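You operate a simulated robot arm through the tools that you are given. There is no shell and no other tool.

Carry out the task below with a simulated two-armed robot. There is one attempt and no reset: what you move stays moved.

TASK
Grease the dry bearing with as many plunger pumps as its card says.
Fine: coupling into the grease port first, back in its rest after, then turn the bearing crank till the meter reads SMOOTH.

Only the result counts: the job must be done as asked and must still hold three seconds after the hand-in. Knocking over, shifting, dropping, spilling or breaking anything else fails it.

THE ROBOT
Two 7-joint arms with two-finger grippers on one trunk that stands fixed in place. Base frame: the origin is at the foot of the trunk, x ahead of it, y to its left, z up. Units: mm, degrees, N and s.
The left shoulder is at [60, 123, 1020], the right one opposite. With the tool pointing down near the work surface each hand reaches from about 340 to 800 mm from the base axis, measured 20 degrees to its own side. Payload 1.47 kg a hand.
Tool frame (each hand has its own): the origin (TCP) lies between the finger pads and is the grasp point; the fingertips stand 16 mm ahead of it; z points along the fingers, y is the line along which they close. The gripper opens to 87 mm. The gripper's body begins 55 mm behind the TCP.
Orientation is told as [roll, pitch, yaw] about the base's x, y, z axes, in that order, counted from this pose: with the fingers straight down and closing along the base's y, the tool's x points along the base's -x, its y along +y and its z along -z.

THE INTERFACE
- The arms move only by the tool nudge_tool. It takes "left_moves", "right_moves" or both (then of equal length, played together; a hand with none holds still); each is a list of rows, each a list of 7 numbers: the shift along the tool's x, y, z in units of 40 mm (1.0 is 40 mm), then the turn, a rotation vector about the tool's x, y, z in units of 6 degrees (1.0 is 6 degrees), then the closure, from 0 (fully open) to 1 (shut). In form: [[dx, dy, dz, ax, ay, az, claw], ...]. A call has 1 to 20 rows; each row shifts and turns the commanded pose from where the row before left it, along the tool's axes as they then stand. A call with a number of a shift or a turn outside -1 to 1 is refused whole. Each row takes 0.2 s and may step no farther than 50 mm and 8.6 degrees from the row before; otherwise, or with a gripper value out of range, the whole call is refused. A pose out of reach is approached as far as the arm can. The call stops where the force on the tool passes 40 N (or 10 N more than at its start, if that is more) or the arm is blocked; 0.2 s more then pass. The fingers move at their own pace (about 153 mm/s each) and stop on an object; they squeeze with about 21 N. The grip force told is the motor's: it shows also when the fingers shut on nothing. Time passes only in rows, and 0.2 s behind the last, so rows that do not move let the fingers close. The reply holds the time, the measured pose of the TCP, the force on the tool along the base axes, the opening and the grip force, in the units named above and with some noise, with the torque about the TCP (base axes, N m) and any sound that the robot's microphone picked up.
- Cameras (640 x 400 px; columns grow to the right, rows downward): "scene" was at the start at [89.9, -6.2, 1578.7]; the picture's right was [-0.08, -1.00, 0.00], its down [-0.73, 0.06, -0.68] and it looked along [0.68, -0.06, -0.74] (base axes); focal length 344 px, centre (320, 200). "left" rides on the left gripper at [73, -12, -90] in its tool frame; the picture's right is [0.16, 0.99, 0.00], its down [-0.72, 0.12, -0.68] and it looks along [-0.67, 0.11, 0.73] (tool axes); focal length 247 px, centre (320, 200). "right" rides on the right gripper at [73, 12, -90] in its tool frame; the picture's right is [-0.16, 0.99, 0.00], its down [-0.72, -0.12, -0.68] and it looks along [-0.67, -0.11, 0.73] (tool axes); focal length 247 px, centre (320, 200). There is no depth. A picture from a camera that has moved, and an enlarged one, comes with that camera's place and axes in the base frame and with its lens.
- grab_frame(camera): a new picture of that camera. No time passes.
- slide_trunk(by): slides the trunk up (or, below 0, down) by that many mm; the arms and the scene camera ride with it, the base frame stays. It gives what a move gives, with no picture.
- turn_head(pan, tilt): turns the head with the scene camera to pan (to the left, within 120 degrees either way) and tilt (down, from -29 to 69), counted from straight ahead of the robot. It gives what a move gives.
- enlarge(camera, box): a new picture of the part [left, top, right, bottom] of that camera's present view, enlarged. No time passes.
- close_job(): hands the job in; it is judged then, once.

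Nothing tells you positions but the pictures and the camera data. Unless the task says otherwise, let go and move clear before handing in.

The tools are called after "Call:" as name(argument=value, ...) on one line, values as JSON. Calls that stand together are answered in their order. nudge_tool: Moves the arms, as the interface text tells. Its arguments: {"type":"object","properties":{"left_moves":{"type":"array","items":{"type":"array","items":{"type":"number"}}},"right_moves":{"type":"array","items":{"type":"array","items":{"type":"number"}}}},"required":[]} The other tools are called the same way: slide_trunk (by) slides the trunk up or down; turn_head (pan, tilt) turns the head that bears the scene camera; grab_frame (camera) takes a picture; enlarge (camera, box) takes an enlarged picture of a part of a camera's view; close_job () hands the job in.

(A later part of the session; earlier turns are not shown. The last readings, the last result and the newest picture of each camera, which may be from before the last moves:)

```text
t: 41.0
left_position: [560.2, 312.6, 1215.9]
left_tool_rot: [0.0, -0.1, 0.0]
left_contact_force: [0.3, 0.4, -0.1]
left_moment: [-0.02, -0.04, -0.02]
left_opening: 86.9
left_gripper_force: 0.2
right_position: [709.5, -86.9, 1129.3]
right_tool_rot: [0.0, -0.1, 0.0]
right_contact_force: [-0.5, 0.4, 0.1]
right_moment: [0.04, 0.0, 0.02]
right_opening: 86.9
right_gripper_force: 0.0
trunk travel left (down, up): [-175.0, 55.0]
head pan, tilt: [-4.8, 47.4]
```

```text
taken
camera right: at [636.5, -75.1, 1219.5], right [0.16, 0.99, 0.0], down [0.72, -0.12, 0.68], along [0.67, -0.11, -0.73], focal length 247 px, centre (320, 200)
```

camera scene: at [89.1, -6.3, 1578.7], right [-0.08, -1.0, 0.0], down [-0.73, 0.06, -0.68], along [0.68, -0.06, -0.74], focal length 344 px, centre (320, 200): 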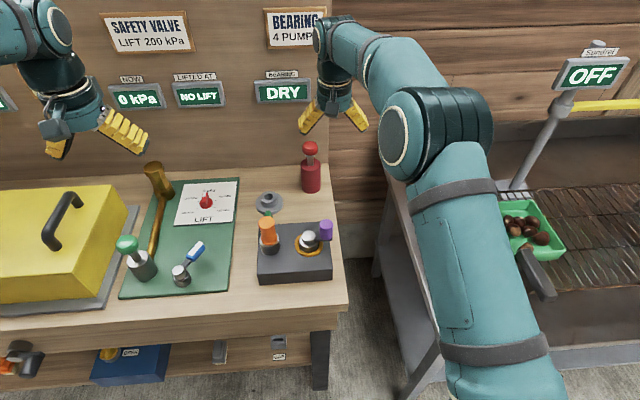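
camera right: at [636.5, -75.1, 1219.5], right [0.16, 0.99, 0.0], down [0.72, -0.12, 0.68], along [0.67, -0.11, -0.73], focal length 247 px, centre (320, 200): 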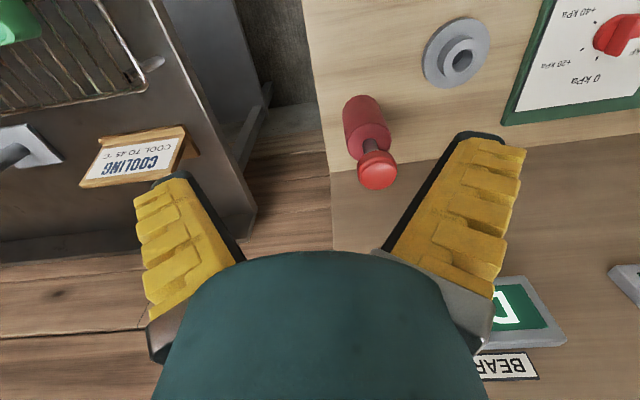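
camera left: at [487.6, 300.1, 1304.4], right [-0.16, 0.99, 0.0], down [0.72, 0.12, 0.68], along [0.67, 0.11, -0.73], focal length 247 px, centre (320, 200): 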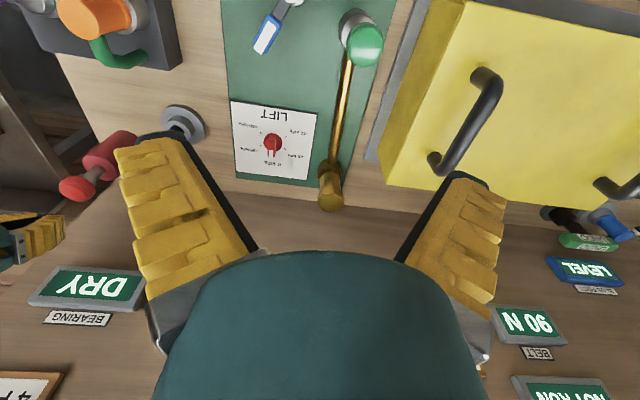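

Everything still stands in place, and the bearing shows grease though the meter still reads DRY. Now the right hand goes back to its side and the left hand returns above the coupling.

Call:
nudge_tool(right_moves=[[0.84, -0.54, -0.3, 0, 0, 0, 0], [0.84, -0.54, -0.3, 0, 0, 0, 0], [0.84, -0.54, -0.3, 0, 0, 0, 0], [0.84, -0.54, -0.3, 0, 0, 0, 0], [0.84, -0.54, -0.3, 0, 0, 0, 0], [0.84, -0.54, -0.3, 0, 0, 0, 0], [0, 0, 0, 0, 0, 0, 0], [0, 0, 0, 0, 0, 0, 0], [0, 0, 0, 0, 0, 0, 0], [0, 0, 0, 0, 0, 0, 0], [0, 0, 0, 0, 0, 0, 0]], left_moves=[[0, 0, 0, 0, 0, 0, 0], [0, 0, 0, 0, 0, 0, 0], [0, 0, 0, 0, 0, 0, 0], [0, -0.87, 0.5, 0, 0, 0, 0], [0, -0.87, 0.5, 0, 0, 0, 0], [0, -0.87, 0.5, 0, 0, 0, 0], [0, -0.87, 0.5, 0, 0, 0, 0], [0, -0.87, 0.5, 0, 0, 0, 0], [0, -0.87, 0.5, 0, 0, 0, 0], [0, -0.86, 0.5, 0, 0, 0, 0], [0, 0, 0, 0, 0, 0, 0]])

Call:
grab_frame(camera="left")

Call:
enlarge(camera="scene", box=[220, 130, 350, 290])

```text
t: 43.4
left_position: [561.9, 68.3, 1074.1]
left_tool_rot: [0.0, -0.2, 0.0]
left_contact_force: [-0.3, 0.6, -0.1]
left_moment: [0.02, 0.01, -0.01]
left_opening: 86.7
left_gripper_force: 0.0
right_position: [508.1, -215.1, 1201.1]
right_tool_rot: [0.0, 0.0, 0.0]
right_contact_force: [-0.2, 0.8, 0.2]
right_moment: [-0.02, -0.02, -0.02]
right_opening: 87.0
right_gripper_force: 0.0
trunk travel left (down, up): [-175.0, 55.0]
head pan, tilt: [-4.8, 47.4]
```

```text
taken
camera left: at [489.7, 56.5, 1163.4], right [-0.16, 0.99, 0.0], down [0.72, 0.12, 0.68], along [0.67, 0.11, -0.73], focal length 247 px, centre (320, 200)
```

left: 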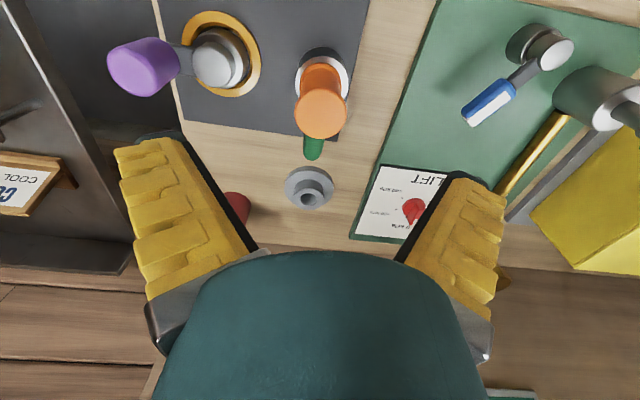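

```text
2.50 times, centred on (285, 210) of scene
camera zoom: at [89.8, -5.3, 1578.7], right [-0.08, -1.0, 0.0], down [-0.73, 0.06, -0.68], along [0.68, -0.06, -0.74], focal length 860 px, centre (408, 175)
```

zoom: 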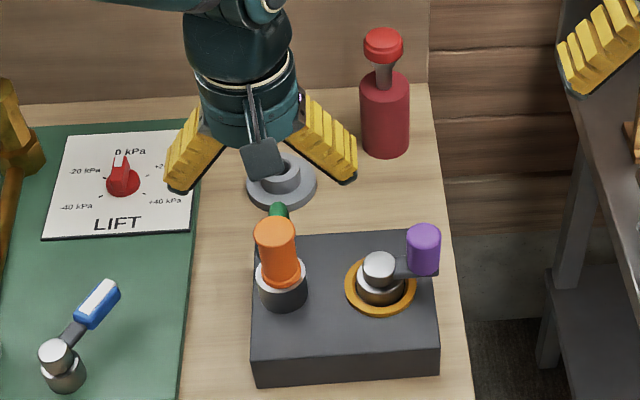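

The coupling is still upright in the port. I'll lower to the same grasp height as before and check.

Call:
nudge_tool(left_moves=[[0, 0, 0.7, 0, 0, 0, 0], [0, 0, 0.7, 0, 0, 0, 0.15], [0, 0, 0.4, 0, 0, 0, 0.2], [0, 0, 0.3, 0, 0, 0, 0.2], [0, 0, 0, 0, 0, 0, 0.2], [0, 0, 0, 0, 0, 0, 0.2]])

Call:
grab_frame(camera="left")

```text
t: 44.8
left_position: [560.5, 69.2, 989.7]
left_tool_rot: [0.0, 0.1, 0.0]
left_contact_force: [-0.3, 0.0, -0.2]
left_moment: [0.01, 0.02, 0.0]
left_opening: 72.8
left_gripper_force: 2.1
right_position: [509.3, -217.1, 1200.8]
right_tool_rot: [0.0, 0.0, 0.0]
right_contact_force: [-0.7, 0.5, -1.0]
right_moment: [0.0, 0.03, -0.01]
right_opening: 87.0
right_gripper_force: 0.0
trunk travel left (down, up): [-175.0, 55.0]
head pan, tilt: [-4.8, 47.4]
```

```text
taken
camera left: at [487.8, 57.4, 1079.1], right [-0.16, 0.99, 0.0], down [0.72, 0.12, 0.68], along [0.67, 0.11, -0.73], focal length 247 px, centre (320, 200)
```

left: 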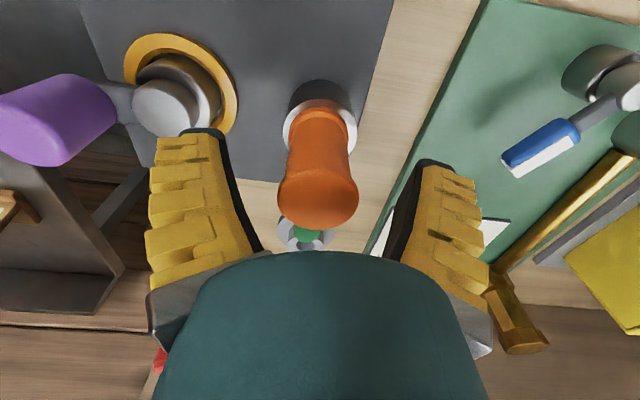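

Call:
nudge_tool(left_moves=[[0, 0, 0, 0, 0, 0, 0.45], [0, 0, 0, 0, 0, 0, 0.55], [0, 0, 0, 0, 0, 0, 0.7], [0, 0, 0, 0, 0, 0, 0.9], [0, 0, 0, 0, 0, 0, 0.9]])

Call:
grab_frame(camera="left")

```text
t: 46.0
left_position: [559.4, 68.9, 990.4]
left_tool_rot: [0.0, -0.1, 0.0]
left_contact_force: [1.2, -1.7, 3.5]
left_moment: [-0.04, 0.01, -0.05]
left_opening: 29.8
left_gripper_force: 21.2
right_position: [507.8, -216.7, 1200.3]
right_tool_rot: [0.0, 0.0, 0.0]
right_contact_force: [-0.9, 0.6, 0.0]
right_moment: [0.0, 0.04, 0.01]
right_opening: 86.9
right_gripper_force: 0.0
trunk travel left (down, up): [-175.0, 55.0]
head pan, tilt: [-4.8, 47.4]
```

```text
taken
camera left: at [487.7, 57.1, 1079.7], right [-0.16, 0.99, 0.0], down [0.72, 0.12, 0.68], along [0.67, 0.11, -0.73], focal length 247 px, centre (320, 200)
```

left: 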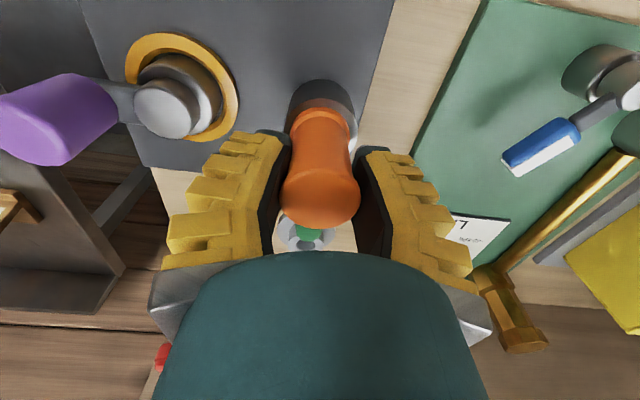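

Gripped again at about 30 mm. I'll lift straight up out of the port.

Call:
nudge_tool(left_moves=[[0, 0, -0.1, 0, 0, 0, 0.9], [0, 0, -0.2, 0, 0, 0, 0.9], [0, 0, -0.3, 0, 0, 0, 0.9], [0, 0, -0.4, 0, 0, 0, 0.9], [0, 0, -0.5, 0, 0, 0, 0.9], [0, 0, -0.4, 0, 0, 0, 0.9], [0, 0, 0, 0, 0, 0, 0.9]])

Call:
grab_frame(camera="left")

Call:
enlarge(camera="scene", box=[220, 130, 350, 290])

```text
t: 47.6
left_position: [560.0, 68.9, 1067.6]
left_tool_rot: [0.0, 0.1, 0.1]
left_contact_force: [-0.2, 0.5, -1.3]
left_moment: [0.02, 0.0, 0.05]
left_opening: 26.4
left_gripper_force: 21.0
right_position: [508.3, -216.7, 1200.6]
right_tool_rot: [0.0, 0.0, 0.0]
right_contact_force: [-0.9, -0.5, -0.1]
right_moment: [-0.01, -0.02, 0.0]
right_opening: 87.2
right_gripper_force: 0.0
trunk travel left (down, up): [-175.0, 55.0]
head pan, tilt: [-4.8, 47.4]
```

```text
taken
camera left: at [486.8, 56.9, 1155.6], right [-0.16, 0.99, 0.0], down [0.72, 0.12, 0.68], along [0.67, 0.11, -0.73], focal length 247 px, centre (320, 200)
```

left: 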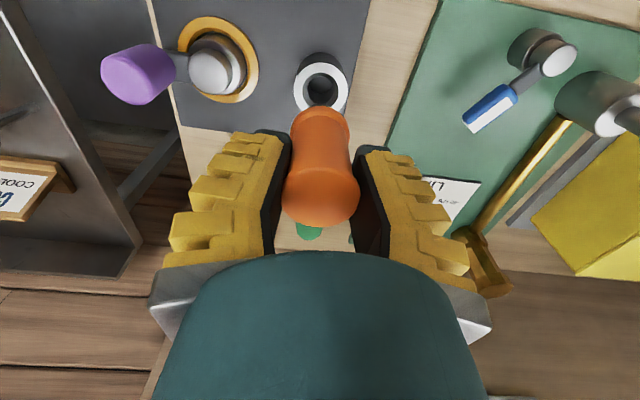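

```text
2.50 times, centred on (285, 210) of scene
camera zoom: at [90.2, -6.1, 1578.6], right [-0.08, -1.0, 0.0], down [-0.73, 0.06, -0.68], along [0.67, -0.06, -0.74], focal length 860 px, centre (408, 175)
```

zoom: 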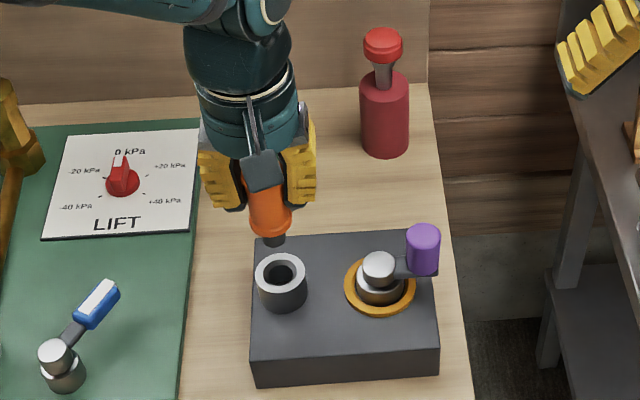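

The coupling came out cleanly. I'll carry it back over the rest and check alignment there.

Call:
nudge_tool(left_moves=[[-0.6, 0.04, 0, 0, 0, 0, 0.9], [-0.8, 0.04, 0, 0, 0, 0, 0.9], [-0.85, 0.04, 0, 0, 0, 0, 0.9], [-0.85, 0.04, 0, 0, 0, 0, 0.9], [-0.8, 0.04, 0, 0, 0, 0, 0.9], [-0.55, 0.04, 0.4, 0, 0, 0, 0.9], [0, 0, 0.4, 0, 0, 0, 0.9], [0, 0, 0, 0, 0, 0, 0.9], [0, 0, 0, 0, 0, 0, 0.9]])

Call:
grab_frame(camera="left")

Call:
enlarge(camera="left", box=[250, 20, 390, 160])

Call:
enlarge(camera="scene", box=[220, 130, 320, 230])

Call:
grab_frame(camera="right")

```text
t: 49.6
left_position: [738.2, 76.8, 1033.1]
left_tool_rot: [0.0, 0.0, 0.0]
left_contact_force: [0.5, 0.6, -0.8]
left_moment: [-0.01, 0.01, 0.01]
left_opening: 25.9
left_gripper_force: 21.1
right_position: [508.9, -216.2, 1199.4]
right_tool_rot: [-0.1, 0.1, 0.0]
right_contact_force: [-0.7, 0.1, 1.1]
right_moment: [-0.02, 0.01, 0.01]
right_opening: 86.9
right_gripper_force: 0.0
trunk travel left (down, up): [-175.0, 55.0]
head pan, tilt: [-4.8, 47.4]
```

```text
taken
camera left: at [666.2, 65.4, 1122.6], right [-0.16, 0.99, 0.0], down [0.72, 0.12, 0.68], along [0.67, 0.11, -0.73], focal length 247 px, centre (320, 200)
```

left: 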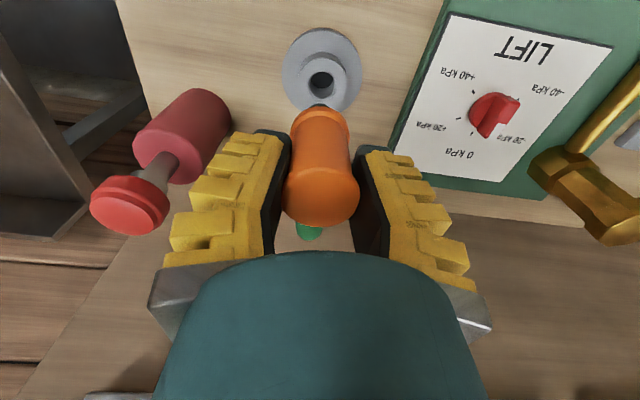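

```text
2.86 times, centred on (320, 90) of left
camera zoom: at [666.2, 65.4, 1122.6], right [-0.16, 0.99, 0.0], down [0.72, 0.12, 0.68], along [0.67, 0.11, -0.73], focal length 706 px, centre (320, 514)
```

zoom: 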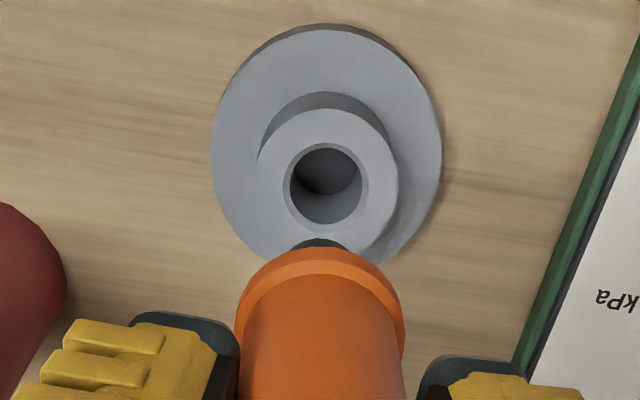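

```text
4.00 times, centred on (270, 180) of scene
camera zoom: at [89.7, -6.2, 1578.7], right [-0.08, -1.0, 0.0], down [-0.73, 0.06, -0.68], along [0.68, -0.06, -0.74], focal length 1377 px, centre (520, 280)
```

zoom: 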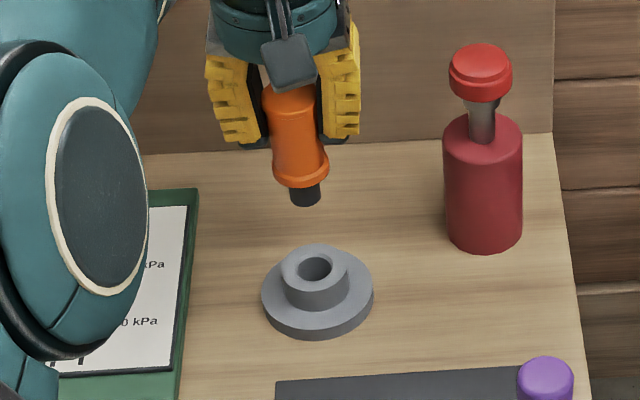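

```text
taken
camera right: at [436.1, -204.8, 1291.2], right [0.16, 0.99, 0.0], down [0.72, -0.12, 0.68], along [0.67, -0.11, -0.73], focal length 247 px, centre (320, 200)
```

right: 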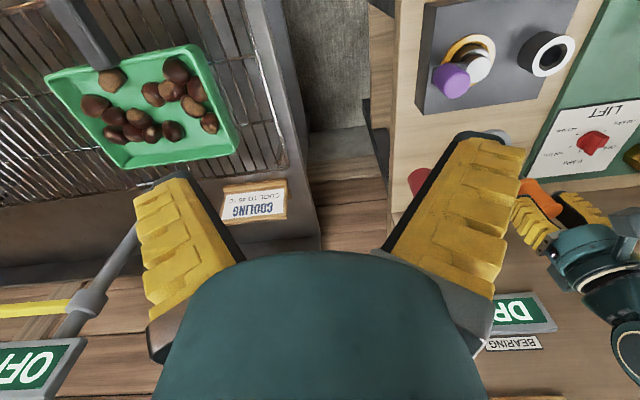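

The rest's ring center comes out near [738.5, 79, 893], about 1 mm ahead and 2 mm left of where I'm holding the coupling. I'll correct and lower to just above the ring to check again.

Call:
nudge_tool(left_moves=[[-0.025, 0.05, 0.4, 0, 0, 0, 0.9], [0, 0, 0.5, 0, 0, 0, 0.9], [0, 0, 0.4, 0, 0, 0, 0.9], [0, 0, 0.2, 0, 0, 0, 0.9], [0, 0, 0, 0, 0, 0, 0.9], [0, 0, 0, 0, 0, 0, 0.9]])

Call:
enlarge(camera="left", box=[250, 20, 390, 160])

Call:
enlarge(camera="scene", box=[220, 150, 320, 230])

```text
t: 51.0
left_position: [739.4, 80.6, 973.4]
left_tool_rot: [0.1, 0.0, 0.0]
left_contact_force: [0.4, 0.5, -1.6]
left_moment: [0.02, 0.0, -0.04]
left_opening: 25.8
left_gripper_force: 21.1
right_position: [508.0, -217.7, 1201.0]
right_tool_rot: [0.0, 0.0, 0.1]
right_contact_force: [-0.3, -1.0, 0.4]
right_moment: [-0.03, 0.01, 0.0]
right_opening: 87.1
right_gripper_force: 0.1
trunk travel left (down, up): [-175.0, 55.0]
head pan, tilt: [-4.8, 47.4]
```

```text
2.86 times, centred on (320, 90) of left
camera zoom: at [666.9, 68.1, 1062.9], right [-0.16, 0.99, 0.0], down [0.72, 0.12, 0.68], along [0.67, 0.11, -0.73], focal length 706 px, centre (320, 514)
```

zoom: 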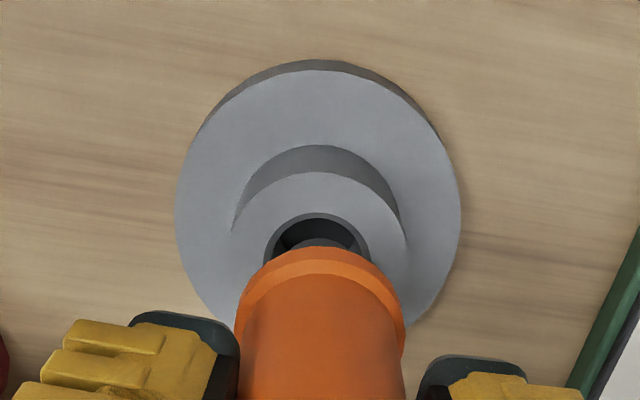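

```text
5.00 times, centred on (270, 190) of scene
camera zoom: at [90.1, -6.2, 1578.6], right [-0.08, -1.0, 0.0], down [-0.73, 0.06, -0.68], along [0.68, -0.06, -0.74], focal length 1721 px, centre (570, 250)
```

zoom: 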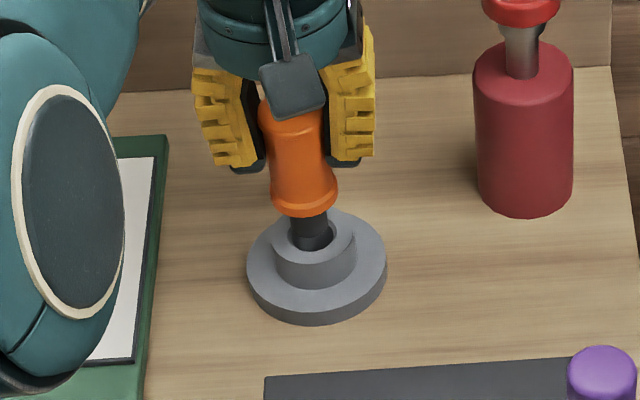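

The nozzle is right over the ring's hole, about 2 mm short in x and 1 mm over in y. I'll trim that and lower in stages.

Call:
nudge_tool(left_moves=[[-0.05, -0.022, 0, 0, 0, 0, 0.9], [0, 0, 0.12, 0, 0, 0, 0.9], [0, 0, 0.12, 0, 0, 0, 0.9], [0, 0, 0, 0, 0, 0, 0.9]])

Call:
enlarge(camera="left", box=[250, 20, 390, 160])

Call:
enlarge(camera="scene", box=[220, 150, 320, 230])

```text
t: 52.0
left_position: [741.5, 80.3, 962.8]
left_tool_rot: [0.0, 0.0, 0.0]
left_contact_force: [0.3, 0.2, -2.3]
left_moment: [0.02, -0.01, 0.0]
left_opening: 25.5
left_gripper_force: 21.5
right_position: [508.4, -217.5, 1200.8]
right_tool_rot: [0.1, 0.0, 0.0]
right_contact_force: [-1.0, -0.1, 0.5]
right_moment: [0.03, 0.01, -0.03]
right_opening: 87.1
right_gripper_force: 0.0
trunk travel left (down, up): [-175.0, 55.0]
head pan, tilt: [-4.8, 47.4]
```

```text
2.86 times, centred on (320, 90) of left
camera zoom: at [668.8, 67.9, 1053.4], right [-0.16, 0.99, 0.0], down [0.72, 0.12, 0.68], along [0.67, 0.11, -0.73], focal length 706 px, centre (320, 514)
```

zoom: 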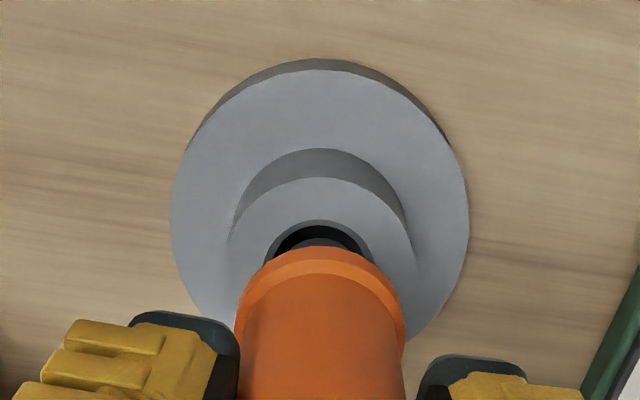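

```text
5.00 times, centred on (270, 190) of scene
camera zoom: at [89.9, -6.2, 1578.7], right [-0.08, -1.0, 0.0], down [-0.73, 0.06, -0.68], along [0.68, -0.06, -0.74], focal length 1721 px, centre (570, 250)
```

zoom: 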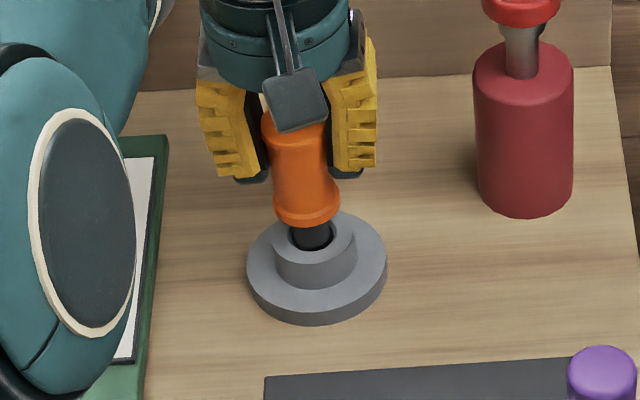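

The nozzle is now entering the ring without contact. I'll trim 1 mm in −y and keep lowering.

Call:
nudge_tool(left_moves=[[0, -0.028, 0, 0, 0, 0, 0.9], [0, 0, 0.1, 0, 0, 0, 0.9], [0, 0, 0.1, 0, 0, 0, 0.9], [0, 0, 0, 0, 0, 0, 0.9]])

Call:
enlarge(camera="scene", box=[220, 150, 320, 230])

Call:
enlarge(camera="left", box=[250, 20, 390, 160])

```text
t: 53.0
left_position: [740.2, 79.4, 955.8]
left_tool_rot: [0.0, 0.0, 0.0]
left_contact_force: [-0.2, -0.1, -1.3]
left_moment: [0.0, 0.01, 0.0]
left_opening: 25.6
left_gripper_force: 20.8
right_position: [509.4, -216.6, 1200.9]
right_tool_rot: [0.0, 0.1, 0.0]
right_contact_force: [0.2, 0.6, 0.2]
right_moment: [0.04, 0.01, 0.01]
right_opening: 87.0
right_gripper_force: 0.0
trunk travel left (down, up): [-175.0, 55.0]
head pan, tilt: [-4.8, 47.4]
```

```text
5.00 times, centred on (270, 190) of scene
camera zoom: at [90.1, -6.2, 1578.7], right [-0.08, -1.0, 0.0], down [-0.73, 0.06, -0.68], along [0.68, -0.06, -0.74], focal length 1721 px, centre (570, 250)
```

zoom: 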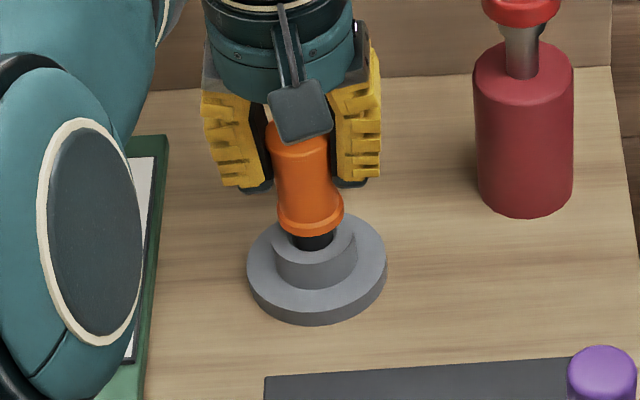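

```text
2.86 times, centred on (320, 90) of left
camera zoom: at [668.6, 66.5, 1046.4], right [-0.16, 0.99, 0.0], down [0.72, 0.12, 0.68], along [0.67, 0.11, -0.73], focal length 706 px, centre (320, 514)
```

zoom: 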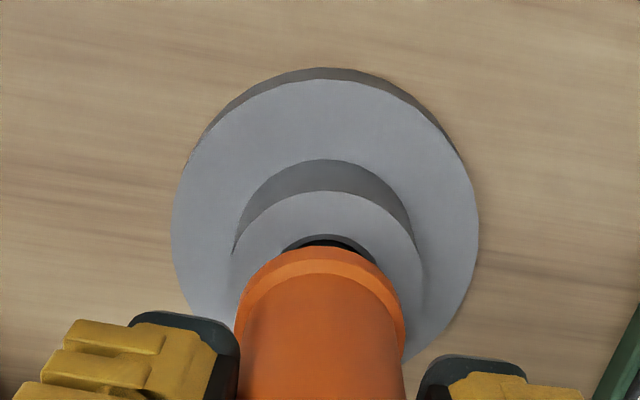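

Call:
nudge_tool(left_moves=[[0, 0, 0.1, 0, 0, 0, 0.9], [0, 0, 0.1, 0, 0, 0, 0.9], [0, 0, 0, 0, 0, 0, 0.9]])

Call:
enlarge(camera="scene", box=[220, 150, 320, 230])

```text
t: 53.8
left_position: [741.3, 78.9, 949.8]
left_tool_rot: [0.0, -0.1, 0.0]
left_contact_force: [-0.4, 1.1, -0.6]
left_moment: [0.06, 0.03, 0.01]
left_opening: 25.5
left_gripper_force: 20.1
right_position: [508.3, -216.2, 1201.4]
right_tool_rot: [0.0, 0.0, 0.0]
right_contact_force: [0.0, -0.6, 0.1]
right_moment: [-0.05, 0.01, -0.01]
right_opening: 86.7
right_gripper_force: 0.0
trunk travel left (down, up): [-175.0, 55.0]
head pan, tilt: [-4.8, 47.4]
```

```text
5.00 times, centred on (270, 190) of scene
camera zoom: at [90.0, -6.1, 1578.7], right [-0.08, -1.0, 0.0], down [-0.73, 0.06, -0.68], along [0.68, -0.06, -0.74], focal length 1721 px, centre (570, 250)
```

zoom: 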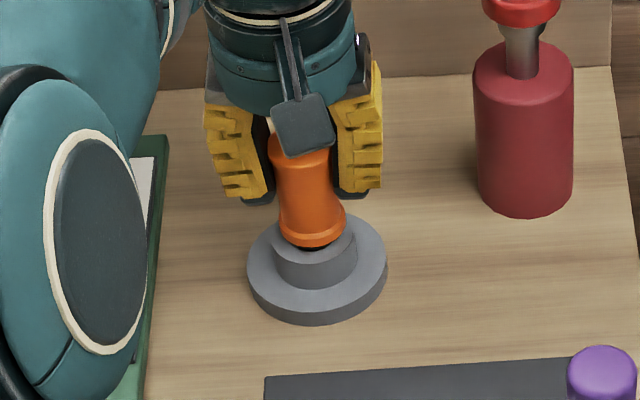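

Call:
nudge_tool(left_moves=[[0, 0, 0.08, 0, 0, 0, 0.9], [0, 0, 0.06, 0, 0, 0, 0.9], [0, 0, 0, 0, 0, 0, 0.9]])

Call:
enlarge(camera="scene", box=[220, 150, 320, 230])

Call:
enlarge(camera="left", box=[240, 20, 400, 250])

```text
t: 54.6
left_position: [741.0, 79.1, 943.3]
left_tool_rot: [0.0, -0.1, 0.1]
left_contact_force: [-0.5, 0.1, -1.5]
left_moment: [0.01, -0.01, 0.01]
left_opening: 25.4
left_gripper_force: 20.7
right_position: [508.6, -217.2, 1200.2]
right_tool_rot: [0.0, 0.0, 0.0]
right_contact_force: [0.1, -0.5, 0.0]
right_moment: [0.0, 0.01, 0.01]
right_opening: 86.9
right_gripper_force: 0.1
trunk travel left (down, up): [-175.0, 55.0]
head pan, tilt: [-4.8, 47.4]
```

```text
5.00 times, centred on (270, 190) of scene
camera zoom: at [90.1, -6.2, 1578.6], right [-0.08, -1.0, 0.0], down [-0.73, 0.06, -0.68], along [0.68, -0.06, -0.74], focal length 1721 px, centre (570, 250)
```

zoom: 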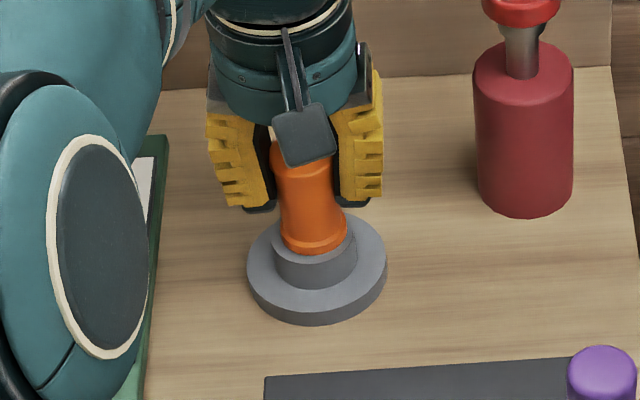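

```text
1.74 times, centred on (320, 135) of left
camera zoom: at [667.8, 66.3, 1032.7], right [-0.16, 0.99, 0.0], down [0.72, 0.12, 0.68], along [0.67, 0.11, -0.73], focal length 430 px, centre (320, 313)
```

zoom: 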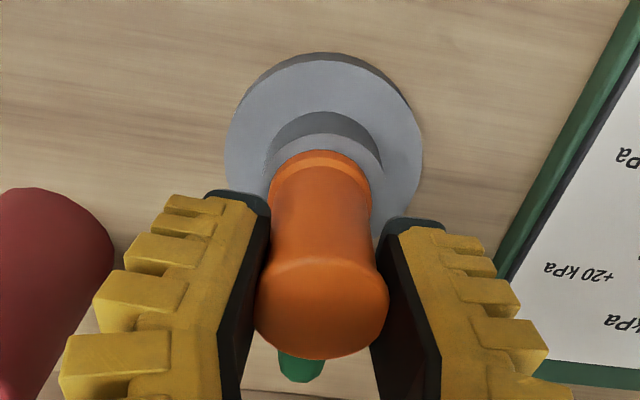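

Call:
nudge_tool(left_moves=[[0, 0.025, 0.03, 0, 0, 0, 0.9], [0, 0, 0.05, 0, 0, 0, 0.9], [0, 0, 0.04, 0, 0, 0, 0.9], [0, 0, 0, 0, 0, 0, 0.9]])

Call:
enlarge(camera="left", box=[240, 20, 400, 250])

Call:
enlarge(camera="scene", box=[220, 150, 320, 230])

```text
t: 55.6
left_position: [740.0, 81.3, 939.7]
left_tool_rot: [0.0, -0.3, 0.0]
left_contact_force: [1.9, -0.9, 13.9]
left_moment: [-0.04, 0.02, 0.03]
left_opening: 28.0
left_gripper_force: 21.0
right_position: [507.0, -215.4, 1201.6]
right_tool_rot: [0.1, 0.0, -0.1]
right_contact_force: [0.2, 0.0, -0.2]
right_moment: [-0.03, 0.01, 0.02]
right_opening: 87.0
right_gripper_force: 0.1
trunk travel left (down, up): [-175.0, 55.0]
head pan, tilt: [-4.8, 47.4]
```

```text
1.74 times, centred on (320, 135) of left
camera zoom: at [667.8, 67.3, 1029.5], right [-0.16, 0.99, 0.0], down [0.72, 0.12, 0.68], along [0.68, 0.11, -0.73], focal length 430 px, centre (320, 313)
```

zoom: 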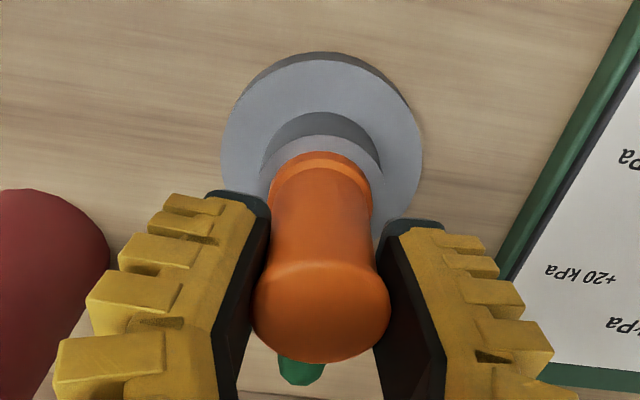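

```text
5.00 times, centred on (270, 190) of scene
camera zoom: at [88.5, -6.5, 1578.8], right [-0.08, -1.0, 0.0], down [-0.73, 0.06, -0.68], along [0.68, -0.06, -0.73], focal length 1721 px, centre (570, 250)
```

zoom: 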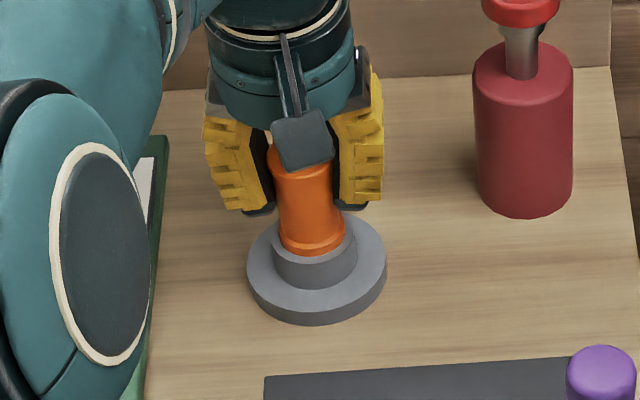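

The coupling is seated in its rest (14 N upward at z 940, same height as originally). I'll ease up, open gently, and check before lifting off.

Call:
nudge_tool(left_moves=[[0, 0, -0.03, 0, 0, 0, 0.9], [0, 0, 0, 0, 0, 0, 0.65], [0, 0, 0, 0, 0, 0, 0.5], [0, 0, 0, 0, 0, 0, 0.3], [0, 0, 0, 0, 0, 0, 0.15], [0, 0, 0, 0, 0, 0, 0.1]])

Call:
grab_frame(camera="left")

Call:
enlarge(camera="scene", box=[220, 150, 320, 230])

```text
t: 57.0
left_position: [740.7, 79.4, 939.4]
left_tool_rot: [0.0, -0.1, 0.0]
left_contact_force: [0.3, 0.6, -0.1]
left_moment: [0.03, 0.01, 0.02]
left_opening: 80.2
left_gripper_force: 1.0
right_position: [509.5, -216.1, 1199.7]
right_tool_rot: [0.1, 0.1, 0.0]
right_contact_force: [-0.1, -0.3, 0.0]
right_moment: [-0.02, -0.04, -0.01]
right_opening: 87.0
right_gripper_force: 0.0
trunk travel left (down, up): [-175.0, 55.0]
head pan, tilt: [-4.8, 47.4]
```

```text
taken
camera left: at [668.2, 67.6, 1029.0], right [-0.16, 0.99, 0.0], down [0.72, 0.12, 0.68], along [0.67, 0.11, -0.73], focal length 247 px, centre (320, 200)
```

left: 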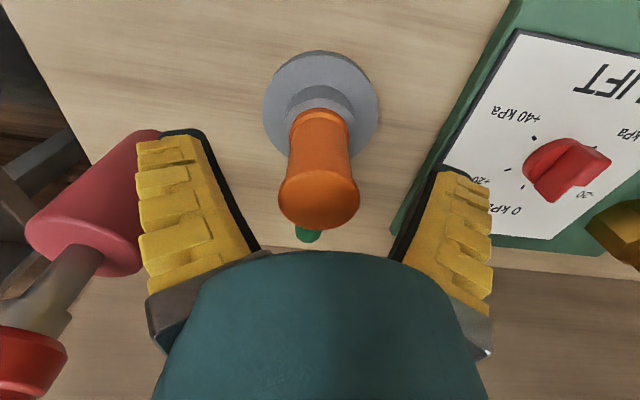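

```text
5.00 times, centred on (270, 190) of scene
camera zoom: at [89.8, -6.2, 1578.7], right [-0.08, -1.0, 0.0], down [-0.73, 0.06, -0.68], along [0.68, -0.06, -0.74], focal length 1721 px, centre (570, 250)
```

zoom: 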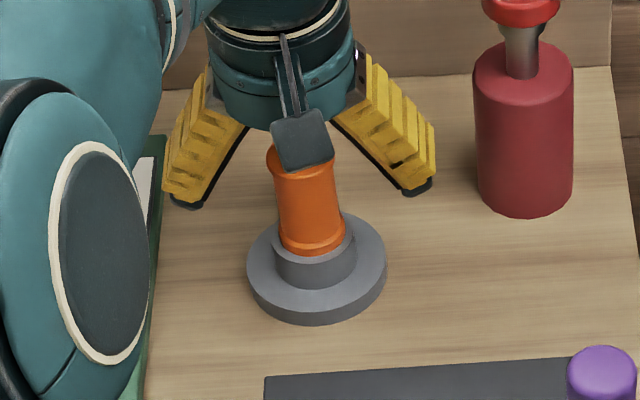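

The coupling stands in its rest, released. I'll lift the left hand straight up and park it to the left.

Call:
nudge_tool(left_moves=[[0, 0, -0.4, 0, 0, 0, 0], [0, 0, -0.8, 0, 0, 0, 0], [0, 0, -0.8, 0, 0, 0, 0], [0, 0, -0.8, 0, 0, 0, 0], [0.4, 0.7, -0.4, 0, 0, 0, 0], [0.5, 0.8, -0.4, 0, 0, 0, 0], [0.5, 0.8, -0.4, 0, 0, 0, 0], [0.6, 0.8, -0.4, 0, 0, 0, 0], [0.6, 0.8, -0.4, 0, 0, 0, 0], [0.6, 0.8, -0.4, 0, 0, 0, 0], [0.6, 0.8, -0.4, 0, 0, 0, 0], [0.6, 0.4, -0.4, 0, 0, 0, 0], [0, 0, 0, 0, 0, 0, 0]])

Call:
grab_frame(camera="scene")

Call:
enlarge(camera="scene", box=[230, 130, 350, 290])

Call:
enlarge(camera="right", box=[400, 0, 600, 130])

```text
t: 59.8
left_position: [563.4, 316.9, 1177.9]
left_tool_rot: [0.0, 0.0, 0.1]
left_contact_force: [0.3, 0.3, -0.5]
left_moment: [-0.01, 0.05, 0.02]
left_opening: 87.0
left_gripper_force: 0.0
right_position: [508.5, -217.4, 1200.5]
right_tool_rot: [0.0, -0.1, 0.0]
right_contact_force: [0.3, -0.1, -0.3]
right_moment: [-0.04, 0.01, -0.04]
right_opening: 87.1
right_gripper_force: 0.1
trunk travel left (down, up): [-175.0, 55.0]
head pan, tilt: [-4.8, 47.4]
```

```text
taken
camera scene: at [91.0, -6.2, 1578.5], right [-0.08, -1.0, 0.0], down [-0.73, 0.06, -0.68], along [0.67, -0.06, -0.74], focal length 344 px, centre (320, 200)
```

scene: 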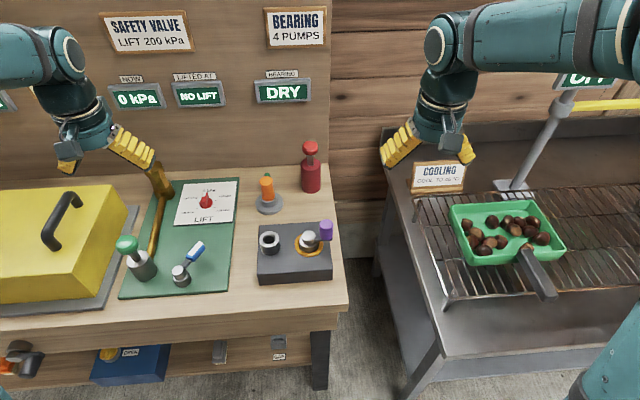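

```text
2.50 times, centred on (290, 210) of scene
camera zoom: at [91.0, -6.2, 1578.5], right [-0.08, -1.0, 0.0], down [-0.73, 0.06, -0.68], along [0.67, -0.06, -0.74], focal length 860 px, centre (395, 175)
```

zoom: 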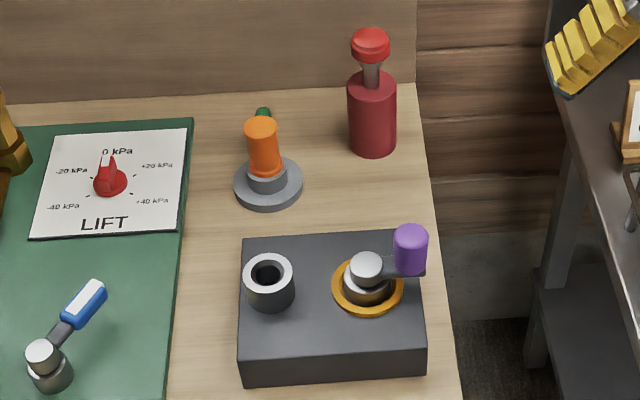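

```text
3.08 times, centred on (500, 65) of right
camera zoom: at [437.2, -204.7, 1290.8], right [0.16, 0.99, 0.0], down [0.72, -0.12, 0.68], along [0.67, -0.11, -0.73], focal length 760 px, centre (-234, 615)
```

zoom: 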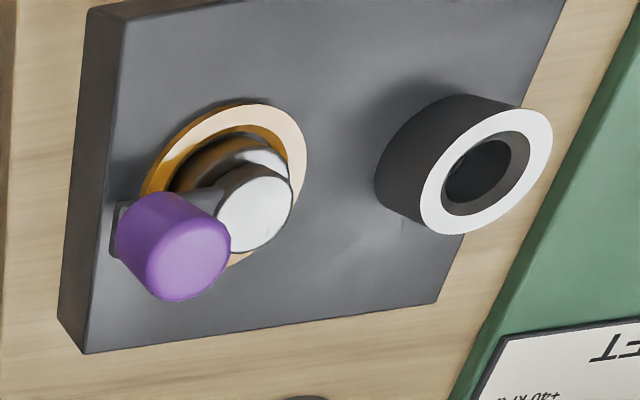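

The coupling is back in its rest and upright, and the port is free. Now the crank: its pivot is near [560, -19] with the purple knob at about [562, -59, top 982], radius about 40 mm. I'll bring the right hand over the knob.

Call:
nudge_tool(right_moves=[[-0.27, 0.79, 0.5, 0, 0, 0, 0], [-0.27, 0.79, 0.6, 0, 0, 0, 0], [-0.27, 0.79, 0.7, 0, 0, 0, 0], [-0.27, 0.79, 0.75, 0, 0, 0, 0], [-0.27, 0.79, 0.75, 0, 0, 0, 0], [0, 0, 0.3, 0, 0, 0, 0], [0, 0, 0, 0, 0, 0, 0]], left_moves=[[0, 0.5, -0.5, 0, 0, 0, 0], [0, 0.5, -0.5, 0, 0, 0, 0], [0, 0, 0, 0, 0, 0, 0], [0, 0, 0, 0, 0, 0, 0], [0, 0, 0, 0, 0, 0, 0], [0, 0, 0, 0, 0, 0, 0], [0, 0, 0, 0, 0, 0, 0]])

Call:
grab_frame(camera="right")

Call:
enlarge(camera="scene", box=[230, 150, 370, 290])

```text
t: 61.4
left_position: [564.0, 356.4, 1219.9]
left_tool_rot: [0.0, 0.0, 0.1]
left_contact_force: [0.0, 0.1, 0.2]
left_moment: [0.0, -0.01, -0.04]
left_opening: 87.3
left_gripper_force: 0.2
right_position: [563.1, -57.0, 1056.3]
right_tool_rot: [0.1, 0.0, 0.0]
right_contact_force: [-0.1, 0.6, -0.2]
right_moment: [0.01, 0.01, 0.01]
right_opening: 87.1
right_gripper_force: 0.1
trunk travel left (down, up): [-175.0, 55.0]
head pan, tilt: [-4.8, 47.4]
```

```text
taken
camera right: at [490.2, -44.9, 1147.0], right [0.16, 0.99, 0.0], down [0.72, -0.12, 0.68], along [0.67, -0.11, -0.73], focal length 247 px, centre (320, 200)
```

right: 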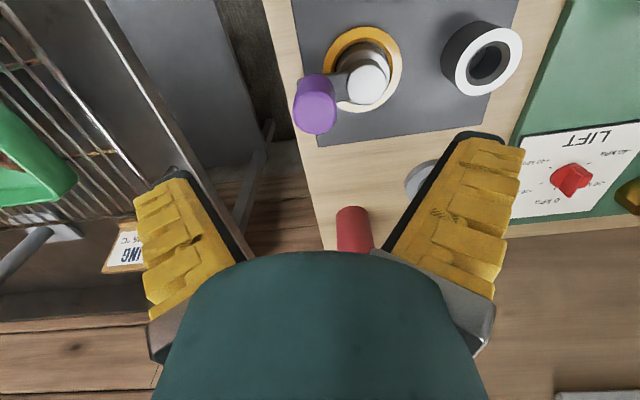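

```text
2.86 times, centred on (300, 220) of scene
camera zoom: at [90.2, -5.8, 1578.7], right [-0.08, -1.0, 0.0], down [-0.73, 0.06, -0.68], along [0.67, -0.06, -0.74], focal length 983 px, centre (377, 143)
```

zoom: 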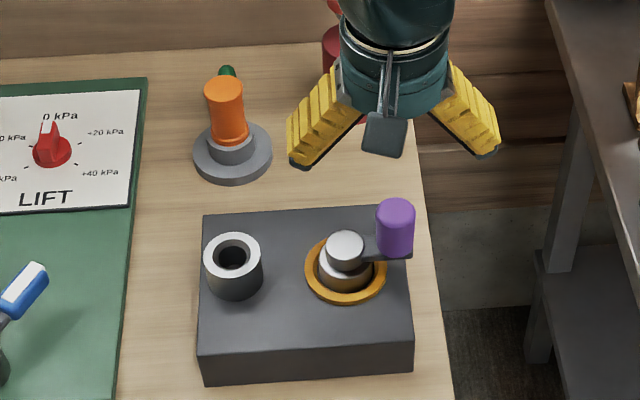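

Call:
enlarge(camera="right", box=[270, 10, 430, 150])

```text
2.86 times, centred on (350, 80) of right
camera zoom: at [490.2, -44.9, 1147.0], right [0.16, 0.99, 0.0], down [0.72, -0.12, 0.68], along [0.67, -0.11, -0.73], focal length 706 px, centre (234, 543)
```

zoom: 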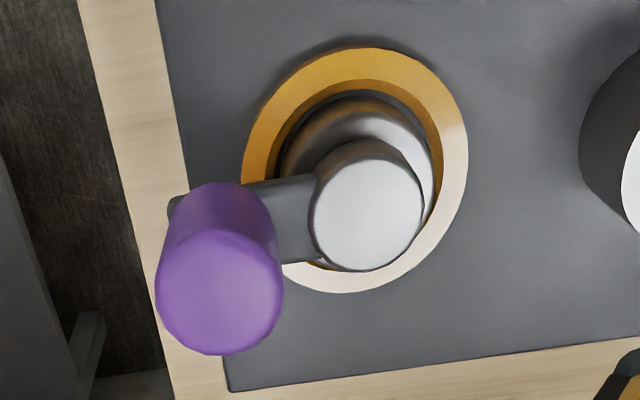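

The knob's top center is at about [561, -59, 982] (31 mm wide) and the pivot at [559.6, -19.4], so the radius is 40 mm. I'll lower the open fingers around the knob, keeping the tips above the pivot cap.

Call:
nudge_tool(right_moves=[[0.03, -0.05, 0.6, 0, 0, 0, 0], [0, 0, 0.6, 0, 0, 0, 0.1], [0, 0, 0.5, 0, 0, 0, 0.2], [0, 0, 0.35, 0, 0, 0, 0.25], [0, 0, 0, 0, 0, 0, 0.25], [0, 0, 0, 0, 0, 0, 0.25]])

Call:
grab_frame(camera="right")

Call:
enlarge(camera="scene", box=[230, 170, 370, 290])

```text
t: 62.8
left_position: [564.4, 356.5, 1219.7]
left_tool_rot: [0.0, -0.1, 0.0]
left_contact_force: [0.3, 0.6, -0.7]
left_moment: [-0.02, 0.01, -0.01]
left_opening: 87.0
left_gripper_force: 0.1
right_position: [562.1, -59.5, 975.5]
right_tool_rot: [0.0, 0.0, 0.0]
right_contact_force: [-1.2, -0.1, 0.1]
right_moment: [-0.02, -0.06, 0.01]
right_opening: 69.3
right_gripper_force: 2.7
trunk travel left (down, up): [-175.0, 55.0]
head pan, tilt: [-4.8, 47.4]
```

```text
taken
camera right: at [489.3, -47.9, 1064.7], right [0.16, 0.99, 0.0], down [0.72, -0.12, 0.68], along [0.67, -0.11, -0.73], focal length 247 px, centre (320, 200)
```

right: 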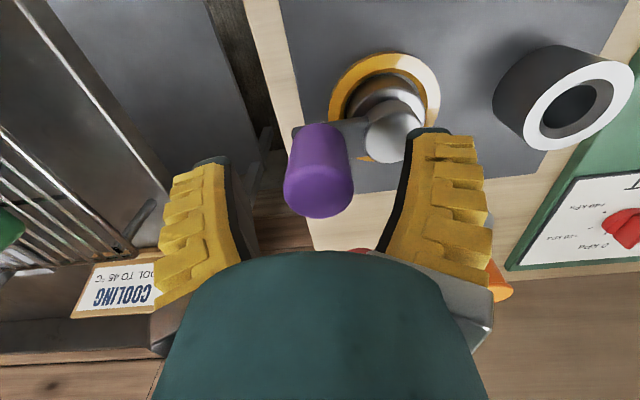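

```text
3.33 times, centred on (300, 230) of scene
camera zoom: at [90.0, -6.2, 1578.7], right [-0.08, -1.0, 0.0], down [-0.73, 0.06, -0.68], along [0.68, -0.06, -0.74], focal length 1147 px, centre (387, 100)
```

zoom: 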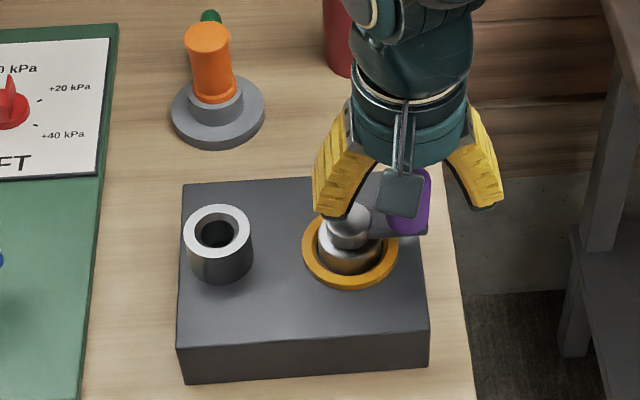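

The knob is centered between the fingers, about 2 mm nearer the robot than the TCP. I'll trim that, lower 3 mm, and grip the knob.

Call:
nudge_tool(right_moves=[[0.045, 0, 0.08, 0, 0, 0, 0.25], [0, 0, 0, 0, 0, 0, 0.5], [0, 0, 0, 0, 0, 0, 0.65], [0, 0, 0, 0, 0, 0, 0.9], [0, 0, 0, 0, 0, 0, 0.9]])

Call:
grab_frame(camera="right")

```text
t: 64.0
left_position: [563.8, 355.5, 1220.8]
left_tool_rot: [-0.1, -0.2, 0.0]
left_contact_force: [-0.5, -0.8, -0.7]
left_moment: [-0.01, 0.01, 0.0]
left_opening: 87.0
left_gripper_force: 0.1
right_position: [560.9, -59.3, 971.9]
right_tool_rot: [0.1, -0.1, 0.0]
right_contact_force: [3.2, 0.0, 4.9]
right_moment: [-0.02, -0.12, -0.1]
right_opening: 24.3
right_gripper_force: 30.0
trunk travel left (down, up): [-175.0, 55.0]
head pan, tilt: [-4.8, 47.4]
```

```text
taken
camera right: at [487.2, -48.3, 1062.2], right [0.16, 0.99, 0.0], down [0.72, -0.12, 0.68], along [0.67, -0.11, -0.73], focal length 247 px, centre (320, 200)
```

right: 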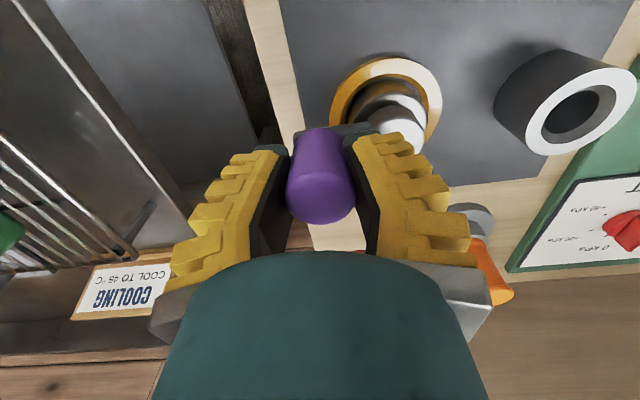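

The knob is gripped. I'll turn the crank a first 40° counter-clockwise along the 40 mm circle and watch the forces.

Call:
nudge_tool(right_moves=[[-0.17, 0.02, 0, 0, 0, 0, 0.9], [-0.17, 0.052, 0, 0, 0, 0, 0.9], [-0.295, 0.184, 0, 0, 0, 0, 0.9], [0, 0, 0, 0, 0, 0, 0.9]])

Call:
grab_frame(camera="right")

Call:
enlarge(camera="scene", box=[230, 50, 370, 290])

```text
t: 64.6
left_position: [560.7, 356.7, 1222.4]
left_tool_rot: [0.1, -0.2, 0.0]
left_contact_force: [-0.3, 0.2, 0.0]
left_moment: [0.0, 0.02, -0.01]
left_opening: 87.1
left_gripper_force: 0.1
right_position: [561.6, -58.6, 971.2]
right_tool_rot: [-0.5, 1.2, 0.0]
right_contact_force: [-20.1, -6.3, 21.0]
right_moment: [-0.11, 0.34, -0.08]
right_opening: 23.7
right_gripper_force: 29.5
trunk travel left (down, up): [-175.0, 55.0]
head pan, tilt: [-4.8, 47.4]
stopped in row 2 (right hand): the force on the tool passed its limit at 45 N (the readings are from after the stop); the commanded pose is now the measured one
```

```text
taken
camera right: at [490.3, -47.5, 1062.8], right [0.16, 0.99, -0.01], down [0.74, -0.11, 0.67], along [0.66, -0.11, -0.75], focal length 247 px, centre (320, 200)
```

right: 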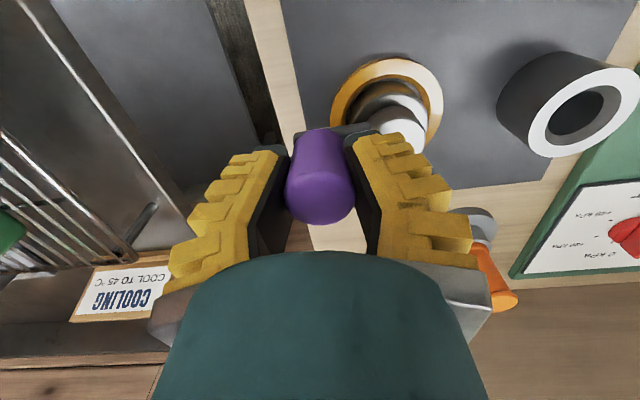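

```text
1.67 times, centred on (300, 170) of scene
camera zoom: at [86.7, -6.4, 1579.1], right [-0.08, -1.0, 0.0], down [-0.73, 0.06, -0.68], along [0.68, -0.06, -0.73], focal length 574 px, centre (353, 250)
```

zoom: 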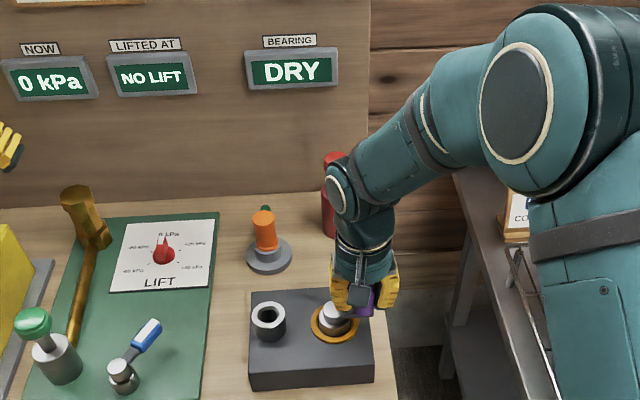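

The crank resisted the counter-clockwise push (45 N), so it may only turn the other way. I'll try a gentle clockwise push, toward the robot.

Call:
nudge_tool(right_moves=[[0.05, 0, 0, 0, 0, 0, 0.9], [0.07, 0, 0, 0, 0, 0, 0.9], [0, 0, 0, 0, 0, 0, 0.9]])

Call:
grab_frame(camera="right")

```text
t: 65.4
left_position: [563.5, 355.9, 1220.8]
left_tool_rot: [0.0, 0.0, 0.0]
left_contact_force: [-0.1, -0.2, 1.0]
left_moment: [0.02, -0.03, -0.04]
left_opening: 87.3
left_gripper_force: 0.0
right_position: [560.2, -60.7, 970.4]
right_tool_rot: [-0.2, 0.7, 0.0]
right_contact_force: [1.5, -7.7, 16.8]
right_moment: [-0.14, -0.06, 0.04]
right_opening: 24.4
right_gripper_force: 29.8
trunk travel left (down, up): [-175.0, 55.0]
head pan, tilt: [-4.8, 47.4]
```

```text
taken
camera right: at [489.2, -47.7, 1061.9], right [0.16, 0.99, -0.01], down [0.73, -0.11, 0.67], along [0.66, -0.11, -0.74], focal length 247 px, centre (320, 200)
```

right: 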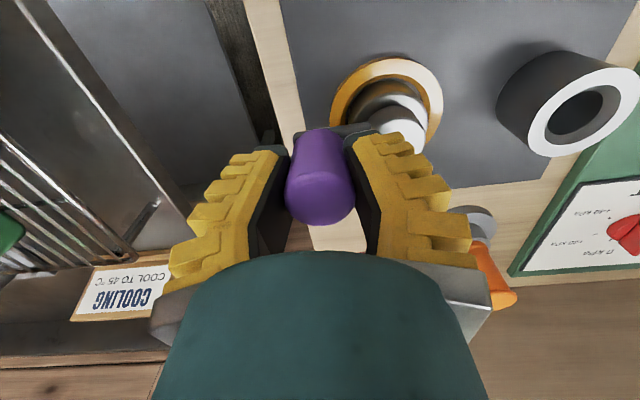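

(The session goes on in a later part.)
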